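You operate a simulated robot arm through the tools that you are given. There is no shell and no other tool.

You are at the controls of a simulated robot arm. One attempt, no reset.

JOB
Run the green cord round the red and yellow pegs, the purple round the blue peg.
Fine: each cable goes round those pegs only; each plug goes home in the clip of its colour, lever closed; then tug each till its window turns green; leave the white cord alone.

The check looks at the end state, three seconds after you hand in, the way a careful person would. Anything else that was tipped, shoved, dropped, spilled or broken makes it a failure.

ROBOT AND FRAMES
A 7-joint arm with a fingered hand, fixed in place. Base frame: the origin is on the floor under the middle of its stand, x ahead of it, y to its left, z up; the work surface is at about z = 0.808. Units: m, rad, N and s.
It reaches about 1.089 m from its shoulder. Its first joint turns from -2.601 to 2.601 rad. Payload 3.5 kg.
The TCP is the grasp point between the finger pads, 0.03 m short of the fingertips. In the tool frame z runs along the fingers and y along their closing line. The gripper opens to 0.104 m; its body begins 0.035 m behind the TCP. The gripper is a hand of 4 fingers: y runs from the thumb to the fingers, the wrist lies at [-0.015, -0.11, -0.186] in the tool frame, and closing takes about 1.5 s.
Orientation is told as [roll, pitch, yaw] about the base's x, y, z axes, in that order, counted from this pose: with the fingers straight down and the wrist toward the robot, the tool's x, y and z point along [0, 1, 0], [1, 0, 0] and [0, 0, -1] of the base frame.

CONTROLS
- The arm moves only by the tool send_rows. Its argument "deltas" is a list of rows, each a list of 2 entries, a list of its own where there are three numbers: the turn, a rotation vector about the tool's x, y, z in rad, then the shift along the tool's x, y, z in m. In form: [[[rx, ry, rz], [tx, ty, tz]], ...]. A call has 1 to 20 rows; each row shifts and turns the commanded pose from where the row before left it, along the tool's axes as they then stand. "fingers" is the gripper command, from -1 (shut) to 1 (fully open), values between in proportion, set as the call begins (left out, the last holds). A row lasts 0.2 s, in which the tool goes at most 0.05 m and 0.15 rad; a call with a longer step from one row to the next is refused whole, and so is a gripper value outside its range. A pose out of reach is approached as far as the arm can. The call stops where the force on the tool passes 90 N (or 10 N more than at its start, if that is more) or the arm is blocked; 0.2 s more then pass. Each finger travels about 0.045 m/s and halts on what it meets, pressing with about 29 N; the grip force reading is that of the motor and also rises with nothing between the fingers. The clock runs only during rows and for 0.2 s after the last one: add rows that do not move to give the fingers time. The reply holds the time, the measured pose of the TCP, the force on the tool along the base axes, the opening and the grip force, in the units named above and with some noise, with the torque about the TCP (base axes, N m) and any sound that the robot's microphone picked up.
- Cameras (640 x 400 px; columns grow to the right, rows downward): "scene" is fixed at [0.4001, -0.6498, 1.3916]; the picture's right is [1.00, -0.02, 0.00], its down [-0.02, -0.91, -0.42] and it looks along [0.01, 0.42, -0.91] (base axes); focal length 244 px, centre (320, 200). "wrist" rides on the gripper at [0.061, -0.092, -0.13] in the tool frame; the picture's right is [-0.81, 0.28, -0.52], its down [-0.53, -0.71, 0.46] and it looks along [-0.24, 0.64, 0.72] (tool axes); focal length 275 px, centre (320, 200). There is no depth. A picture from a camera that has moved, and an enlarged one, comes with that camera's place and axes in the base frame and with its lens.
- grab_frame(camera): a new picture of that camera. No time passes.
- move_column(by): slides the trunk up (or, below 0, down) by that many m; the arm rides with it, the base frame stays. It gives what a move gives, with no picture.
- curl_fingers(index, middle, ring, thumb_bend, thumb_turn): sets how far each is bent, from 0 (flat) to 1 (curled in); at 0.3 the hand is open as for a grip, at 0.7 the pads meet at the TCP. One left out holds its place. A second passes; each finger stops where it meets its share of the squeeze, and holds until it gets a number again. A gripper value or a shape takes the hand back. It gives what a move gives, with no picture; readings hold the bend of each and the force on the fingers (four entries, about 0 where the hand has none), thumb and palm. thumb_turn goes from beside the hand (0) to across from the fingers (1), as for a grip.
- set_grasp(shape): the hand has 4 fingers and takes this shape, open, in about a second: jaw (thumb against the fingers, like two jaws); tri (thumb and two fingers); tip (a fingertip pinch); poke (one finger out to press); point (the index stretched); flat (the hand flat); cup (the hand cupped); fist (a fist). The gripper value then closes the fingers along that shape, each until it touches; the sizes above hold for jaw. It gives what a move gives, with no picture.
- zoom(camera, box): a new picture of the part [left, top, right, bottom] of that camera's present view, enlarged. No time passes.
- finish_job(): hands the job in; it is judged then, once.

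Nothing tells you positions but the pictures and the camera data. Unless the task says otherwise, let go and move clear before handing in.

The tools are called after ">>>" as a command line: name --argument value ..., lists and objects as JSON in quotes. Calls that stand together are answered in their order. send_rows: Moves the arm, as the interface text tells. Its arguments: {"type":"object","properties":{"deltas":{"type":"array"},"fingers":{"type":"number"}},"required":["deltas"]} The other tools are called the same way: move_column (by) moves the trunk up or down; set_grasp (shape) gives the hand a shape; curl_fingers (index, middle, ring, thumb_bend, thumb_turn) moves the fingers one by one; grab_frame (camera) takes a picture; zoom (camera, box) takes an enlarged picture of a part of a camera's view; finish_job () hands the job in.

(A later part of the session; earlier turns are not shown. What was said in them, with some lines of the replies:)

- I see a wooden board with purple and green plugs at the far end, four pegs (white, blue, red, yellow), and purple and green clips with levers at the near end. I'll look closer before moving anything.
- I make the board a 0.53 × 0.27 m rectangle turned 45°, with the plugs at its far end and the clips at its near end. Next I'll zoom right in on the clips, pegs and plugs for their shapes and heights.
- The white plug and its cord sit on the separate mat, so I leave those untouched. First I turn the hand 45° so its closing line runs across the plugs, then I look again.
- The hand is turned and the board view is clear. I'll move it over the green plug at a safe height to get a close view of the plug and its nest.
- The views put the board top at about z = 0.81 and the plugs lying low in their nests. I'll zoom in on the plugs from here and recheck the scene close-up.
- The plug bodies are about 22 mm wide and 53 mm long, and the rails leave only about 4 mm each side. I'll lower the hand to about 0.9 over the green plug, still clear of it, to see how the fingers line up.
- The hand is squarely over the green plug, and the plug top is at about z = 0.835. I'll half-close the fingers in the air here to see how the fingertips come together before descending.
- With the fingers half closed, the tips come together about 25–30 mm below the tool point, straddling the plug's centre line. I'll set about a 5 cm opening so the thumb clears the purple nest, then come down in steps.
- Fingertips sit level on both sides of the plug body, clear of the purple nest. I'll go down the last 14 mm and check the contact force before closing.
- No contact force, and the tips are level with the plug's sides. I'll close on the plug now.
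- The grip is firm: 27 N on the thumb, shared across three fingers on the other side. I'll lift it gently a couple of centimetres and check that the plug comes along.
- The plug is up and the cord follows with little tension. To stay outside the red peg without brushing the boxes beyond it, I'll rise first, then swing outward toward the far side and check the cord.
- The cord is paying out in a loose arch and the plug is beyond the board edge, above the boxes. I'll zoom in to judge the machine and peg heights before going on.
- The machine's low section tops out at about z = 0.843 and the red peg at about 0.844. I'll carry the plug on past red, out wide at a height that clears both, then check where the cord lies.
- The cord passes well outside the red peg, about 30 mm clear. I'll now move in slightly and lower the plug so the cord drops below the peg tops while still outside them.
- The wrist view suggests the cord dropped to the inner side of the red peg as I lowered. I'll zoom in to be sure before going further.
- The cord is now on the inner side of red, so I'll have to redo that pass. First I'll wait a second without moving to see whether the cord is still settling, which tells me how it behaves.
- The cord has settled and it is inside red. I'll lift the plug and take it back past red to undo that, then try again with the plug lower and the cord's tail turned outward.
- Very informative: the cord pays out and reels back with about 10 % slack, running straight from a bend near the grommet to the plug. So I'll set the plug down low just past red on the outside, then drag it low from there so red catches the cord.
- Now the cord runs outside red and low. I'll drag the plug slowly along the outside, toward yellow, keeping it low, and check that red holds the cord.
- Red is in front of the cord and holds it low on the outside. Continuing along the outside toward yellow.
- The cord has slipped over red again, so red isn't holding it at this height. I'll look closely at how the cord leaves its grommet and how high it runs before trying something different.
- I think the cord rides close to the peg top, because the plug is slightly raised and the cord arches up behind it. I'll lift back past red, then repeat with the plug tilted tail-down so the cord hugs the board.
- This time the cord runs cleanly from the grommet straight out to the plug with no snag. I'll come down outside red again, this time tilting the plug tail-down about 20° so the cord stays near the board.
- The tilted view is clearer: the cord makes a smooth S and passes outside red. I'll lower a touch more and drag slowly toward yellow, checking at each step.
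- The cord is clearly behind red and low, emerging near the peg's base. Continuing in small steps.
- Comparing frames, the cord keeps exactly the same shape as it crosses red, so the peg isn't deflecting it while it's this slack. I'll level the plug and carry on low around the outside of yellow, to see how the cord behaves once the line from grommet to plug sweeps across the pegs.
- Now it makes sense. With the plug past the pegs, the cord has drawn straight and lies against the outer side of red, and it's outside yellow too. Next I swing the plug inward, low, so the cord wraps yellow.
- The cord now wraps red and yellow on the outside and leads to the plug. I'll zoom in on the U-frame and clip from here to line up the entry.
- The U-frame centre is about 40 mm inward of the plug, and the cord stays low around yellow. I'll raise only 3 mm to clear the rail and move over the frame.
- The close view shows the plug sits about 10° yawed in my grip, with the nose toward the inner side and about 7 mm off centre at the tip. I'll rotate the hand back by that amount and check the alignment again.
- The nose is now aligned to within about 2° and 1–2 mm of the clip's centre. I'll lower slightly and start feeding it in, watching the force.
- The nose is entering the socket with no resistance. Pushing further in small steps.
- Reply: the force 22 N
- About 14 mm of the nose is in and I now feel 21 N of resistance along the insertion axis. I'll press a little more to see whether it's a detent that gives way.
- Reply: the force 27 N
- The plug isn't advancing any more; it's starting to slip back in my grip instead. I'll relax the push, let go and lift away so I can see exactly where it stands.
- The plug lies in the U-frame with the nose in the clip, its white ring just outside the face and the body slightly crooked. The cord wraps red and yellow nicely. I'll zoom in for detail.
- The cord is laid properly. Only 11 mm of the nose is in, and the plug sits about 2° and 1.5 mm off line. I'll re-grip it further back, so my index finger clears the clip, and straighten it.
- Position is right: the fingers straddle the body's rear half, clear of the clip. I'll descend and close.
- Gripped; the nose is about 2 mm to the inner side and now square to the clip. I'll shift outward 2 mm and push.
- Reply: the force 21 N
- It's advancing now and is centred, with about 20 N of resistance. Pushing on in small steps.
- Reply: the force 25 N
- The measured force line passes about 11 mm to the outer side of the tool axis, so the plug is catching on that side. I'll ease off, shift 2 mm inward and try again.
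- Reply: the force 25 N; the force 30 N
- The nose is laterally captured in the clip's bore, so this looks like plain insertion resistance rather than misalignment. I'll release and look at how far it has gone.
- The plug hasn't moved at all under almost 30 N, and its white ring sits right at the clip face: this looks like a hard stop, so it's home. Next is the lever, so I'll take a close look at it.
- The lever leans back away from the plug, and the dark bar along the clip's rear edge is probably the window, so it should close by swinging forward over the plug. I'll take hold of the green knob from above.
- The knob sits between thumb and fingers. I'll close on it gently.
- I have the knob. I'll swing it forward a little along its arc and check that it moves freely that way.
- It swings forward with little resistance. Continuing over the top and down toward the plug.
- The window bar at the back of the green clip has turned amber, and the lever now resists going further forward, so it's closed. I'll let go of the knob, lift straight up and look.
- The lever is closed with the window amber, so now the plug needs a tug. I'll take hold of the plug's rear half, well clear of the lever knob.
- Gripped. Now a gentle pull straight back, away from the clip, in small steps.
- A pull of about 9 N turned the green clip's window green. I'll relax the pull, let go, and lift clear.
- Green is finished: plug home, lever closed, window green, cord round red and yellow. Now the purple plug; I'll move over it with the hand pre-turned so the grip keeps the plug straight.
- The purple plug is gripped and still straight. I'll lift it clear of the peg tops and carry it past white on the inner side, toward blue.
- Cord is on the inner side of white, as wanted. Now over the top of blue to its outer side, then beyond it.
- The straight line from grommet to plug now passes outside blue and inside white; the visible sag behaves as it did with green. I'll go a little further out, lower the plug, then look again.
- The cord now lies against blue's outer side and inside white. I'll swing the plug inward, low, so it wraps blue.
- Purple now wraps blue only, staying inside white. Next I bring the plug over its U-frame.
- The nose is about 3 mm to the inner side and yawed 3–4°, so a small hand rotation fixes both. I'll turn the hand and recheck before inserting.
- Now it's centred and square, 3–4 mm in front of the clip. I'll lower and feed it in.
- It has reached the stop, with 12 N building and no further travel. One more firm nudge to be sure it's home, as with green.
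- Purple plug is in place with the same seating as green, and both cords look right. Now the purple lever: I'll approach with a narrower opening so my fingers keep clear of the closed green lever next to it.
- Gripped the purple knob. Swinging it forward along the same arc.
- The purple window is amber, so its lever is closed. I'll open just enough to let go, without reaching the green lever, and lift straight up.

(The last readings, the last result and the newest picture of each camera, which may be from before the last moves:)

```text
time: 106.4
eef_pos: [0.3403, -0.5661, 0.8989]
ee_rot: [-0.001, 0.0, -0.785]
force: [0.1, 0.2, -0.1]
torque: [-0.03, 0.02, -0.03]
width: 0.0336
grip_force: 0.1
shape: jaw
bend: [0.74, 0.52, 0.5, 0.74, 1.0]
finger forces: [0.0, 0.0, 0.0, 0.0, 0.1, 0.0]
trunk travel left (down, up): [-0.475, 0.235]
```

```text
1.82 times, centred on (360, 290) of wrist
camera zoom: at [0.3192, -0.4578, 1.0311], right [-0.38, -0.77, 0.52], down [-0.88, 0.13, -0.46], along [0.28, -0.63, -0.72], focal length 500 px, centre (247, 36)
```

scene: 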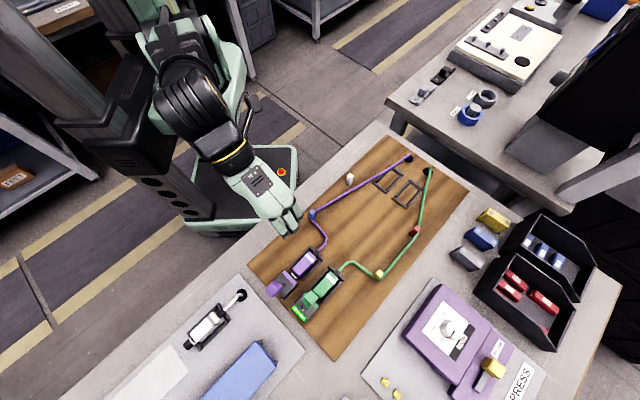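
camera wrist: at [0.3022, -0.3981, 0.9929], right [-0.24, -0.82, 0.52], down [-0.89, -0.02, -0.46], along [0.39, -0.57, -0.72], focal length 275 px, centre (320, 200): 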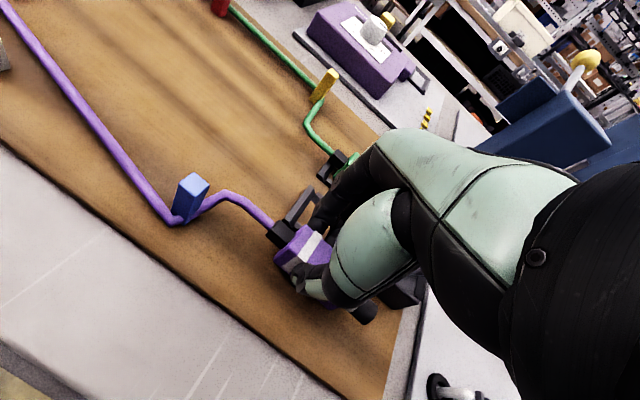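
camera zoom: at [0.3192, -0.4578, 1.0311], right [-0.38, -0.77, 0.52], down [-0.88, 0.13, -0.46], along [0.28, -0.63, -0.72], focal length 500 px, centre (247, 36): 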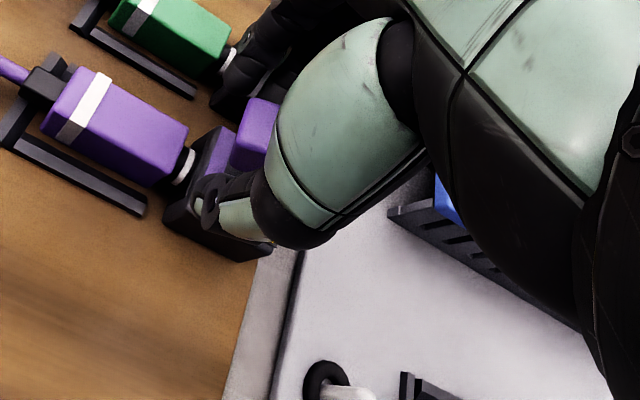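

>>> send_rows --deltas '[[[0, 0, 0], [0, -0.002, -0.005]], [[0, 0, 0], [0, 0, -0.015]], [[0, 0, 0], [0, 0, -0.03]], [[0, 0, 0], [0.0, -0.01, -0.02]], [[0, 0, 0], [0.02, -0.03, 0]], [[0, 0, 0], [0.03, -0.03, 0]], [[0, 0, 0], [0.02, -0.03, 0]]]'

>>> zoom --camera "scene" --box '[250, 240, 378, 330]'

```text
time: 108.0
eef_pos: [0.3168, -0.4427, 0.9713]
ee_rot: [0.001, 0.002, -0.783]
force: [-0.2, 0.0, -0.2]
torque: [0.01, 0.02, 0.0]
width: 0.0337
grip_force: 0.0
shape: jaw
bend: [0.74, 0.52, 0.5, 0.74, 1.0]
finger forces: [0.1, 0.0, 0.0, 0.0, 0.1, 0.0]
trunk travel left (down, up): [-0.475, 0.235]
```

```text
4.44 times, centred on (314, 285) of scene
camera zoom: at [0.4001, -0.6498, 1.3916], right [1.0, -0.02, 0.0], down [-0.02, -0.91, -0.42], along [0.01, 0.42, -0.91], focal length 1084 px, centre (347, -178)
```

zoom: 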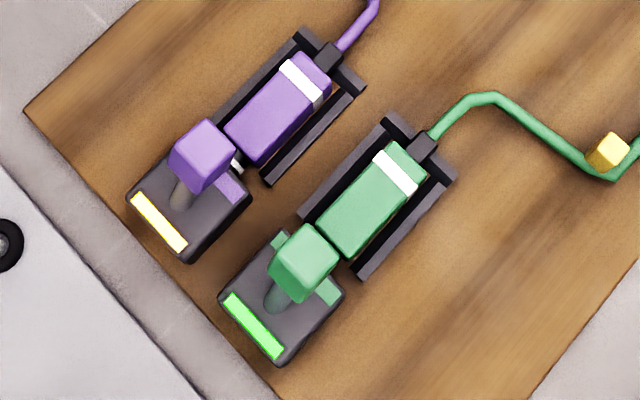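

Both levers are closed, green's window is green and purple's is amber. Now I'll tug the purple plug the same way, gripping its rear half.

>>> send_rows --deltas '[[[0, 0, -0.13], [0, 0, 0]], [[0, 0, 0], [-0.0105, 0.0349, 0]], [[0, 0, 0], [-0.0105, 0.0349, 0]], [[0, 0, 0], [-0.0105, 0.0349, 0]], [[0, 0, 0], [0, 0, 0.03]], [[0, 0, 0], [0, 0, 0.03]], [[0, 0, 0], [0, 0, 0.025]], [[0, 0, 0], [0, 0, 0]]]' --fingers -0.2

>>> zoom --camera "scene" --box '[270, 235, 366, 315]'

>>> zoom --camera "wrist" --box '[160, 150, 480, 370]'

```text
time: 109.8
eef_pos: [0.3814, -0.5324, 0.8857]
ee_rot: [0.001, 0.002, -0.653]
force: [-0.7, 0.6, 0.3]
torque: [0.02, -0.01, 0.01]
width: 0.0413
grip_force: 0.0
shape: jaw
bend: [0.74, 0.49, 0.46, 0.73, 1.0]
finger forces: [0.0, 0.0, 0.0, 0.0, 0.1, 0.0]
trunk travel left (down, up): [-0.475, 0.235]
```

```text
5.00 times, centred on (318, 275) of scene
camera zoom: at [0.4001, -0.6498, 1.3916], right [1.0, -0.02, 0.0], down [-0.02, -0.91, -0.42], along [0.01, 0.42, -0.91], focal length 1220 px, centre (330, -175)
```

zoom: 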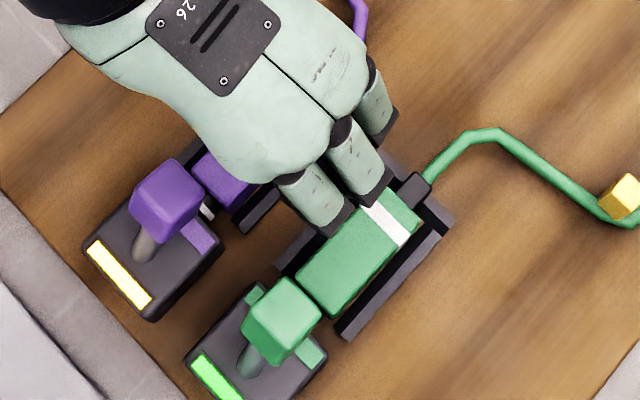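

```text
1.82 times, centred on (320, 260) of wrist
camera zoom: at [0.3463, -0.4286, 1.0164], right [-0.27, -0.81, 0.52], down [-0.89, 0.01, -0.46], along [0.36, -0.59, -0.72], focal length 500 px, centre (320, 91)
```

zoom: 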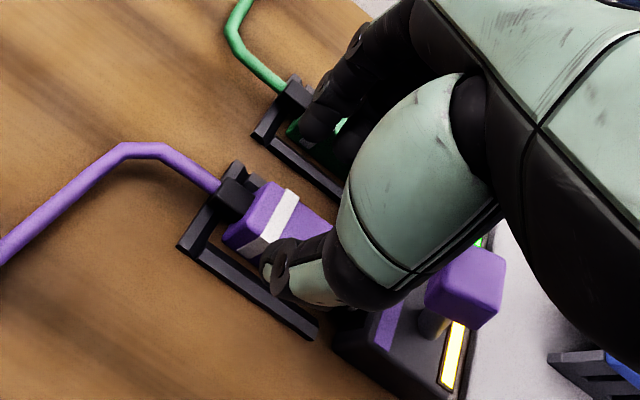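

>>> send_rows --deltas '[[[0, 0, 0], [0, -0.002, 0]], [[0, 0, 0], [0, 0, 0]], [[0, 0, 0], [0, 0, 0.012]], [[0, 0, 0], [0, 0, 0.012]], [[0, 0, 0], [0, 0, 0.009]], [[0, 0, 0], [0, 0, 0]]]' --fingers -0.3

>>> zoom --camera "scene" --box '[280, 245, 360, 305]'

>>> zoom --camera "wrist" --box '[160, 150, 480, 370]'

```text
time: 111.2
eef_pos: [0.3804, -0.5314, 0.8517]
ee_rot: [0.0, 0.0, -0.656]
force: [0.0, 0.5, -0.6]
torque: [-0.02, 0.02, 0.0]
width: 0.0368
grip_force: 0.2
shape: jaw
bend: [0.74, 0.51, 0.48, 0.73, 1.0]
finger forces: [0.1, 0.1, 0.0, 0.0, 0.1, 0.0]
trunk travel left (down, up): [-0.475, 0.235]
```

```text
6.67 times, centred on (320, 275) of scene
camera zoom: at [0.4001, -0.6498, 1.3916], right [1.0, -0.02, 0.0], down [-0.02, -0.91, -0.42], along [0.01, 0.42, -0.91], focal length 1626 px, centre (320, -300)
```

zoom: 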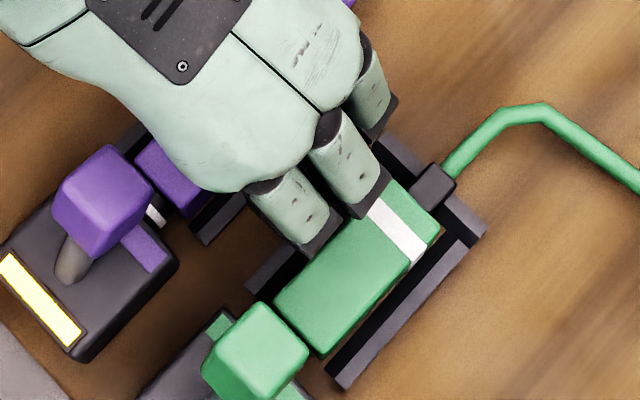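

```text
1.82 times, centred on (320, 260) of wrist
camera zoom: at [0.3448, -0.4275, 0.9833], right [-0.27, -0.81, 0.52], down [-0.89, 0.01, -0.46], along [0.36, -0.59, -0.72], focal length 500 px, centre (320, 91)
```

zoom: 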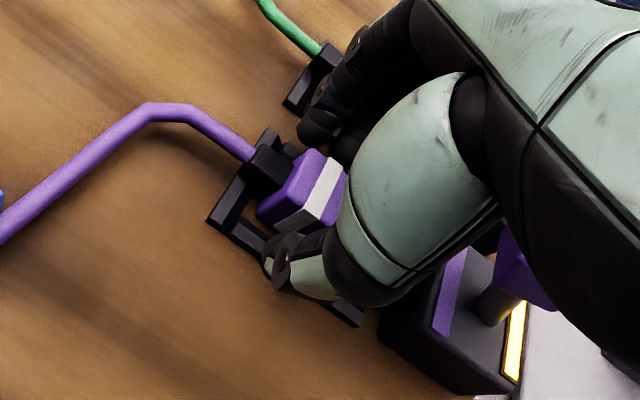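

No contact with the green plug. Closing on the purple plug and pulling gently.

>>> send_rows --deltas '[[[0, 0, 0], [0, 0.001, 0]], [[0, 0, 0], [0, 0, 0]], [[0, 0, 0], [0, 0, 0]], [[0, 0, 0], [0, 0, 0]], [[0, 0, 0], [0, 0, 0]], [[0, 0, 0], [0, 0, 0]]]' --fingers -1

>>> send_rows --deltas '[[[0, 0, 0], [0.001, 0.0001, 0]], [[0, 0, 0], [0.001, 0.0001, 0]], [[0, 0, 0], [0, 0, 0]]]'

>>> zoom --camera "scene" --box '[265, 250, 345, 310]'

```text
time: 112.6
eef_pos: [0.3801, -0.5326, 0.8513]
ee_rot: [-0.001, -0.001, -0.654]
force: [-1.6, 0.1, -2.2]
torque: [-0.06, 0.04, 0.0]
width: 0.0189
grip_force: 29.1
shape: jaw
bend: [0.73, 0.6, 0.62, 0.74, 1.0]
finger forces: [14.6, 7.5, 3.4, 0.0, 25.9, 0.0]
trunk travel left (down, up): [-0.475, 0.235]
```

```text
time: 113.4
eef_pos: [0.3815, -0.5325, 0.8525]
ee_rot: [-0.001, 0.0, -0.654]
force: [-7.4, -6.7, -3.2]
torque: [-0.11, 0.18, -0.01]
width: 0.0187
grip_force: 29.0
shape: jaw
bend: [0.73, 0.61, 0.62, 0.74, 1.0]
finger forces: [14.7, 7.6, 3.4, 0.0, 26.8, 0.0]
trunk travel left (down, up): [-0.475, 0.235]
```

```text
6.67 times, centred on (305, 280) of scene
camera zoom: at [0.4001, -0.6498, 1.3916], right [1.0, -0.02, 0.0], down [-0.02, -0.91, -0.42], along [0.01, 0.42, -0.91], focal length 1626 px, centre (420, -333)
```

zoom: 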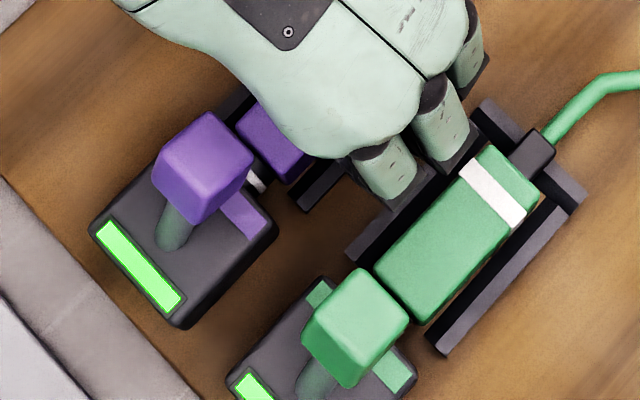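

Both windows are green now. I'll relax the pull, release with a modest opening, and lift straight clear.

>>> send_rows --deltas '[[[0, 0, 0], [-0.001, -0.0001, 0]], [[0, 0, 0], [-0.001, -0.0001, 0]], [[0, 0, 0], [0, 0, 0]]]'

>>> send_rows --deltas '[[[0, 0, 0], [0, 0, 0]], [[0, 0, 0], [0, 0, 0]], [[0, 0, 0], [0, 0, 0]], [[0, 0, 0], [0, 0, 0]], [[0, 0, 0], [0, 0, -0.01]], [[0, 0, 0], [0, 0, -0.03]], [[0, 0, 0], [0, 0, -0.04]], [[0, 0, 0], [0, 0, -0.04]]]' --fingers -0.25

>>> send_rows --deltas '[[[0, 0, 0.065], [0, -0.04, -0.02]], [[0, 0, 0.065], [0, -0.045, -0.02]], [[0, 0, 0], [0, -0.045, -0.02]], [[0, 0, 0], [0, -0.03, -0.02]]]'

>>> grab_frame --camera "scene"

>>> zoom --camera "scene" --box '[250, 140, 450, 320]'

>>> zoom --camera "scene" --box '[260, 240, 388, 320]'

```text
time: 114.2
eef_pos: [0.3814, -0.5314, 0.8523]
ee_rot: [0.0, 0.001, -0.653]
force: [-0.8, -1.8, -2.5]
torque: [-0.06, 0.07, 0.03]
width: 0.0188
grip_force: 28.7
shape: jaw
bend: [0.73, 0.6, 0.62, 0.74, 1.0]
finger forces: [14.9, 7.7, 3.5, 0.0, 26.2, 0.0]
trunk travel left (down, up): [-0.475, 0.235]
```

```text
time: 116.0
eef_pos: [0.3794, -0.5323, 0.973]
ee_rot: [0.001, 0.001, -0.654]
force: [-0.6, 0.7, 0.0]
torque: [-0.02, -0.02, 0.03]
width: 0.0387
grip_force: 0.1
shape: jaw
bend: [0.74, 0.5, 0.47, 0.73, 1.0]
finger forces: [0.0, 0.0, 0.0, 0.0, 0.0, 0.1]
trunk travel left (down, up): [-0.475, 0.235]
```

```text
time: 117.0
eef_pos: [0.2612, -0.4248, 1.0513]
ee_rot: [0.0, 0.001, -0.783]
force: [0.5, -0.1, 0.5]
torque: [0.02, 0.0, 0.02]
width: 0.039
grip_force: 0.0
shape: jaw
bend: [0.74, 0.5, 0.47, 0.73, 1.0]
finger forces: [0.0, 0.0, 0.0, 0.1, 0.1, 0.0]
trunk travel left (down, up): [-0.475, 0.235]
```

```text
taken
```

scene: 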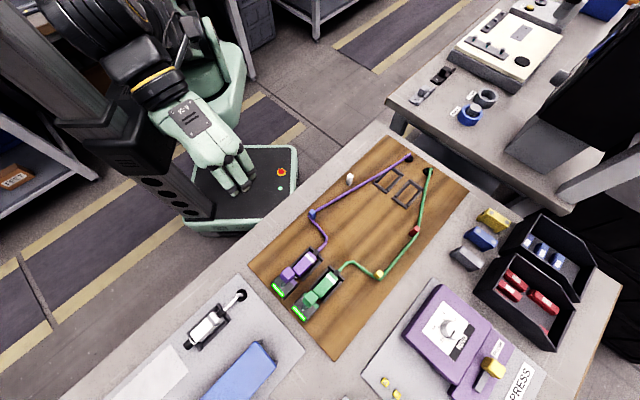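

```text
2.22 times, centred on (350, 230) of scene
camera zoom: at [0.4001, -0.6498, 1.3916], right [1.0, -0.02, 0.0], down [-0.02, -0.91, -0.42], along [0.01, 0.42, -0.91], focal length 542 px, centre (253, 133)
```

zoom: 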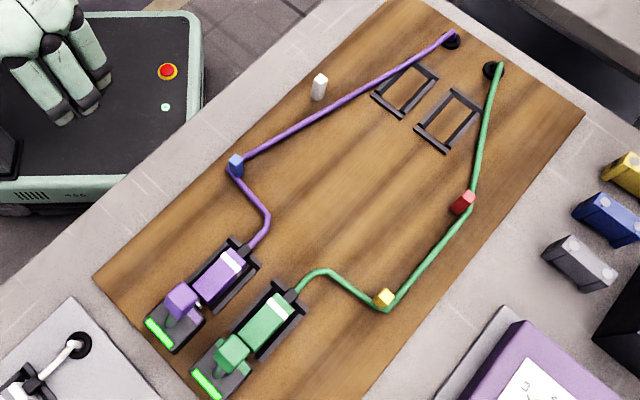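

```text
5.00 times, centred on (324, 280) of scene
camera zoom: at [0.4001, -0.6498, 1.3916], right [1.0, -0.02, 0.0], down [-0.02, -0.91, -0.42], along [0.01, 0.42, -0.91], focal length 1220 px, centre (300, -200)
```

zoom: 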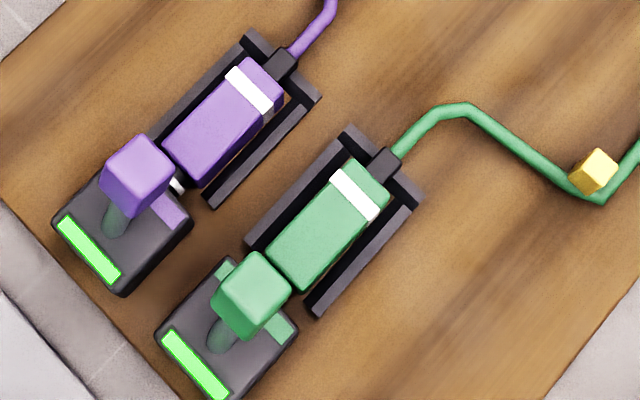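

Both windows are green. Before handing in I'll check each peg close up and make sure the white cord and everything else is untouched.

>>> zoom --camera "scene" --box '[296, 165, 376, 255]'

>>> zoom --camera "scene" --box '[360, 210, 440, 290]'

>>> zoom --camera "scene" --box '[160, 260, 352, 380]'

>>> zoom --camera "scene" --box '[360, 200, 640, 400]'

```text
4.44 times, centred on (336, 210) of scene
camera zoom: at [0.4001, -0.6498, 1.3916], right [1.0, -0.02, 0.0], down [-0.02, -0.91, -0.42], along [0.01, 0.42, -0.91], focal length 1084 px, centre (249, 156)
```

zoom: 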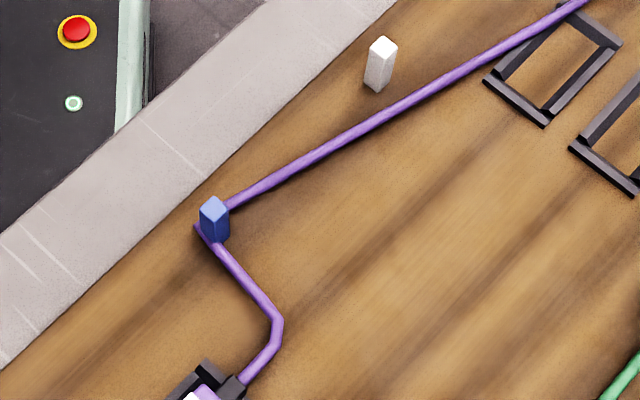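

```text
5.00 times, centred on (400, 250) of scene
camera zoom: at [0.4001, -0.6498, 1.3916], right [1.0, -0.02, 0.0], down [-0.02, -0.91, -0.42], along [0.01, 0.42, -0.91], focal length 1220 px, centre (-80, -50)
```

zoom: 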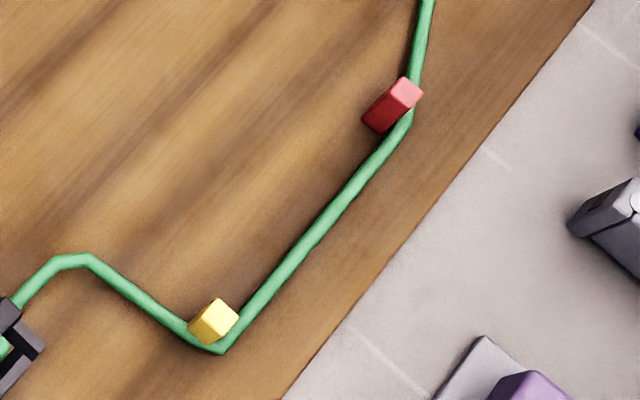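

```text
3.33 times, centred on (256, 320) of scene
camera zoom: at [0.4001, -0.6498, 1.3916], right [1.0, -0.02, 0.0], down [-0.02, -0.91, -0.42], along [0.01, 0.42, -0.91], focal length 813 px, centre (533, -200)
```

zoom: 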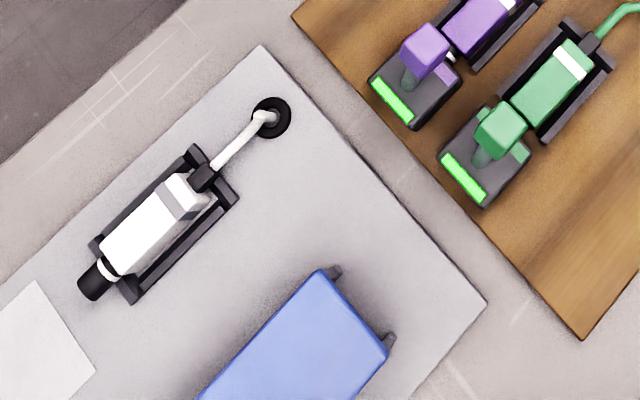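

```text
2.00 times, centred on (500, 300) of scene
camera zoom: at [0.4001, -0.6498, 1.3916], right [1.0, -0.02, 0.0], down [-0.02, -0.91, -0.42], along [0.01, 0.42, -0.91], focal length 488 px, centre (-40, 0)
```

zoom: 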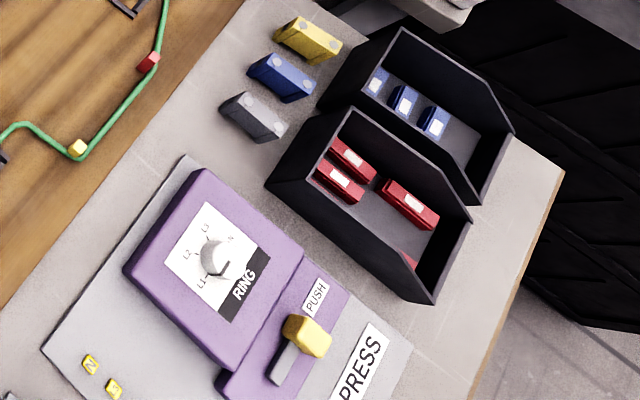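

Everything checks out:
- **Green cord:** it runs round red and yellow only, with its plug home, lever closed and window green.
- **Purple cord:** it runs round blue only and stays clear of white, with its plug home, lever closed and window green.
- **Everything else:** the white plug and cord, the boxes, the tray and the machine look the same as at the start.

The hand is empty and clear of the board, so I'm handing in.

>>> finish_job

```text
The job is handed in.
```

I've handed the job in. My last pictures show both cords routed, latched and tugged as asked, but the checker's verdict hasn't come back to me.

- **Green:** the cord runs round the outside of the red and yellow pegs. Its plug is home in the green clip with the lever closed, and the window turned green at a pull of about 9 N.
- **Purple:** the cord runs round the outside of the blue peg only, passing the white peg without touching it. Its plug is home in the purple clip with the lever closed, and the window turned green at a pull of about 10 N.
- **White cord and surroundings:** I left the white cord and its plug alone. The boxes, trays and press looked the same as at the start.

The plugs stop with their white ring just outside the clip face. I took that as home because neither would go further under a firm push, up to about 30 N on green and 17 N on purple.

The hand is open, empty and clear of the board.
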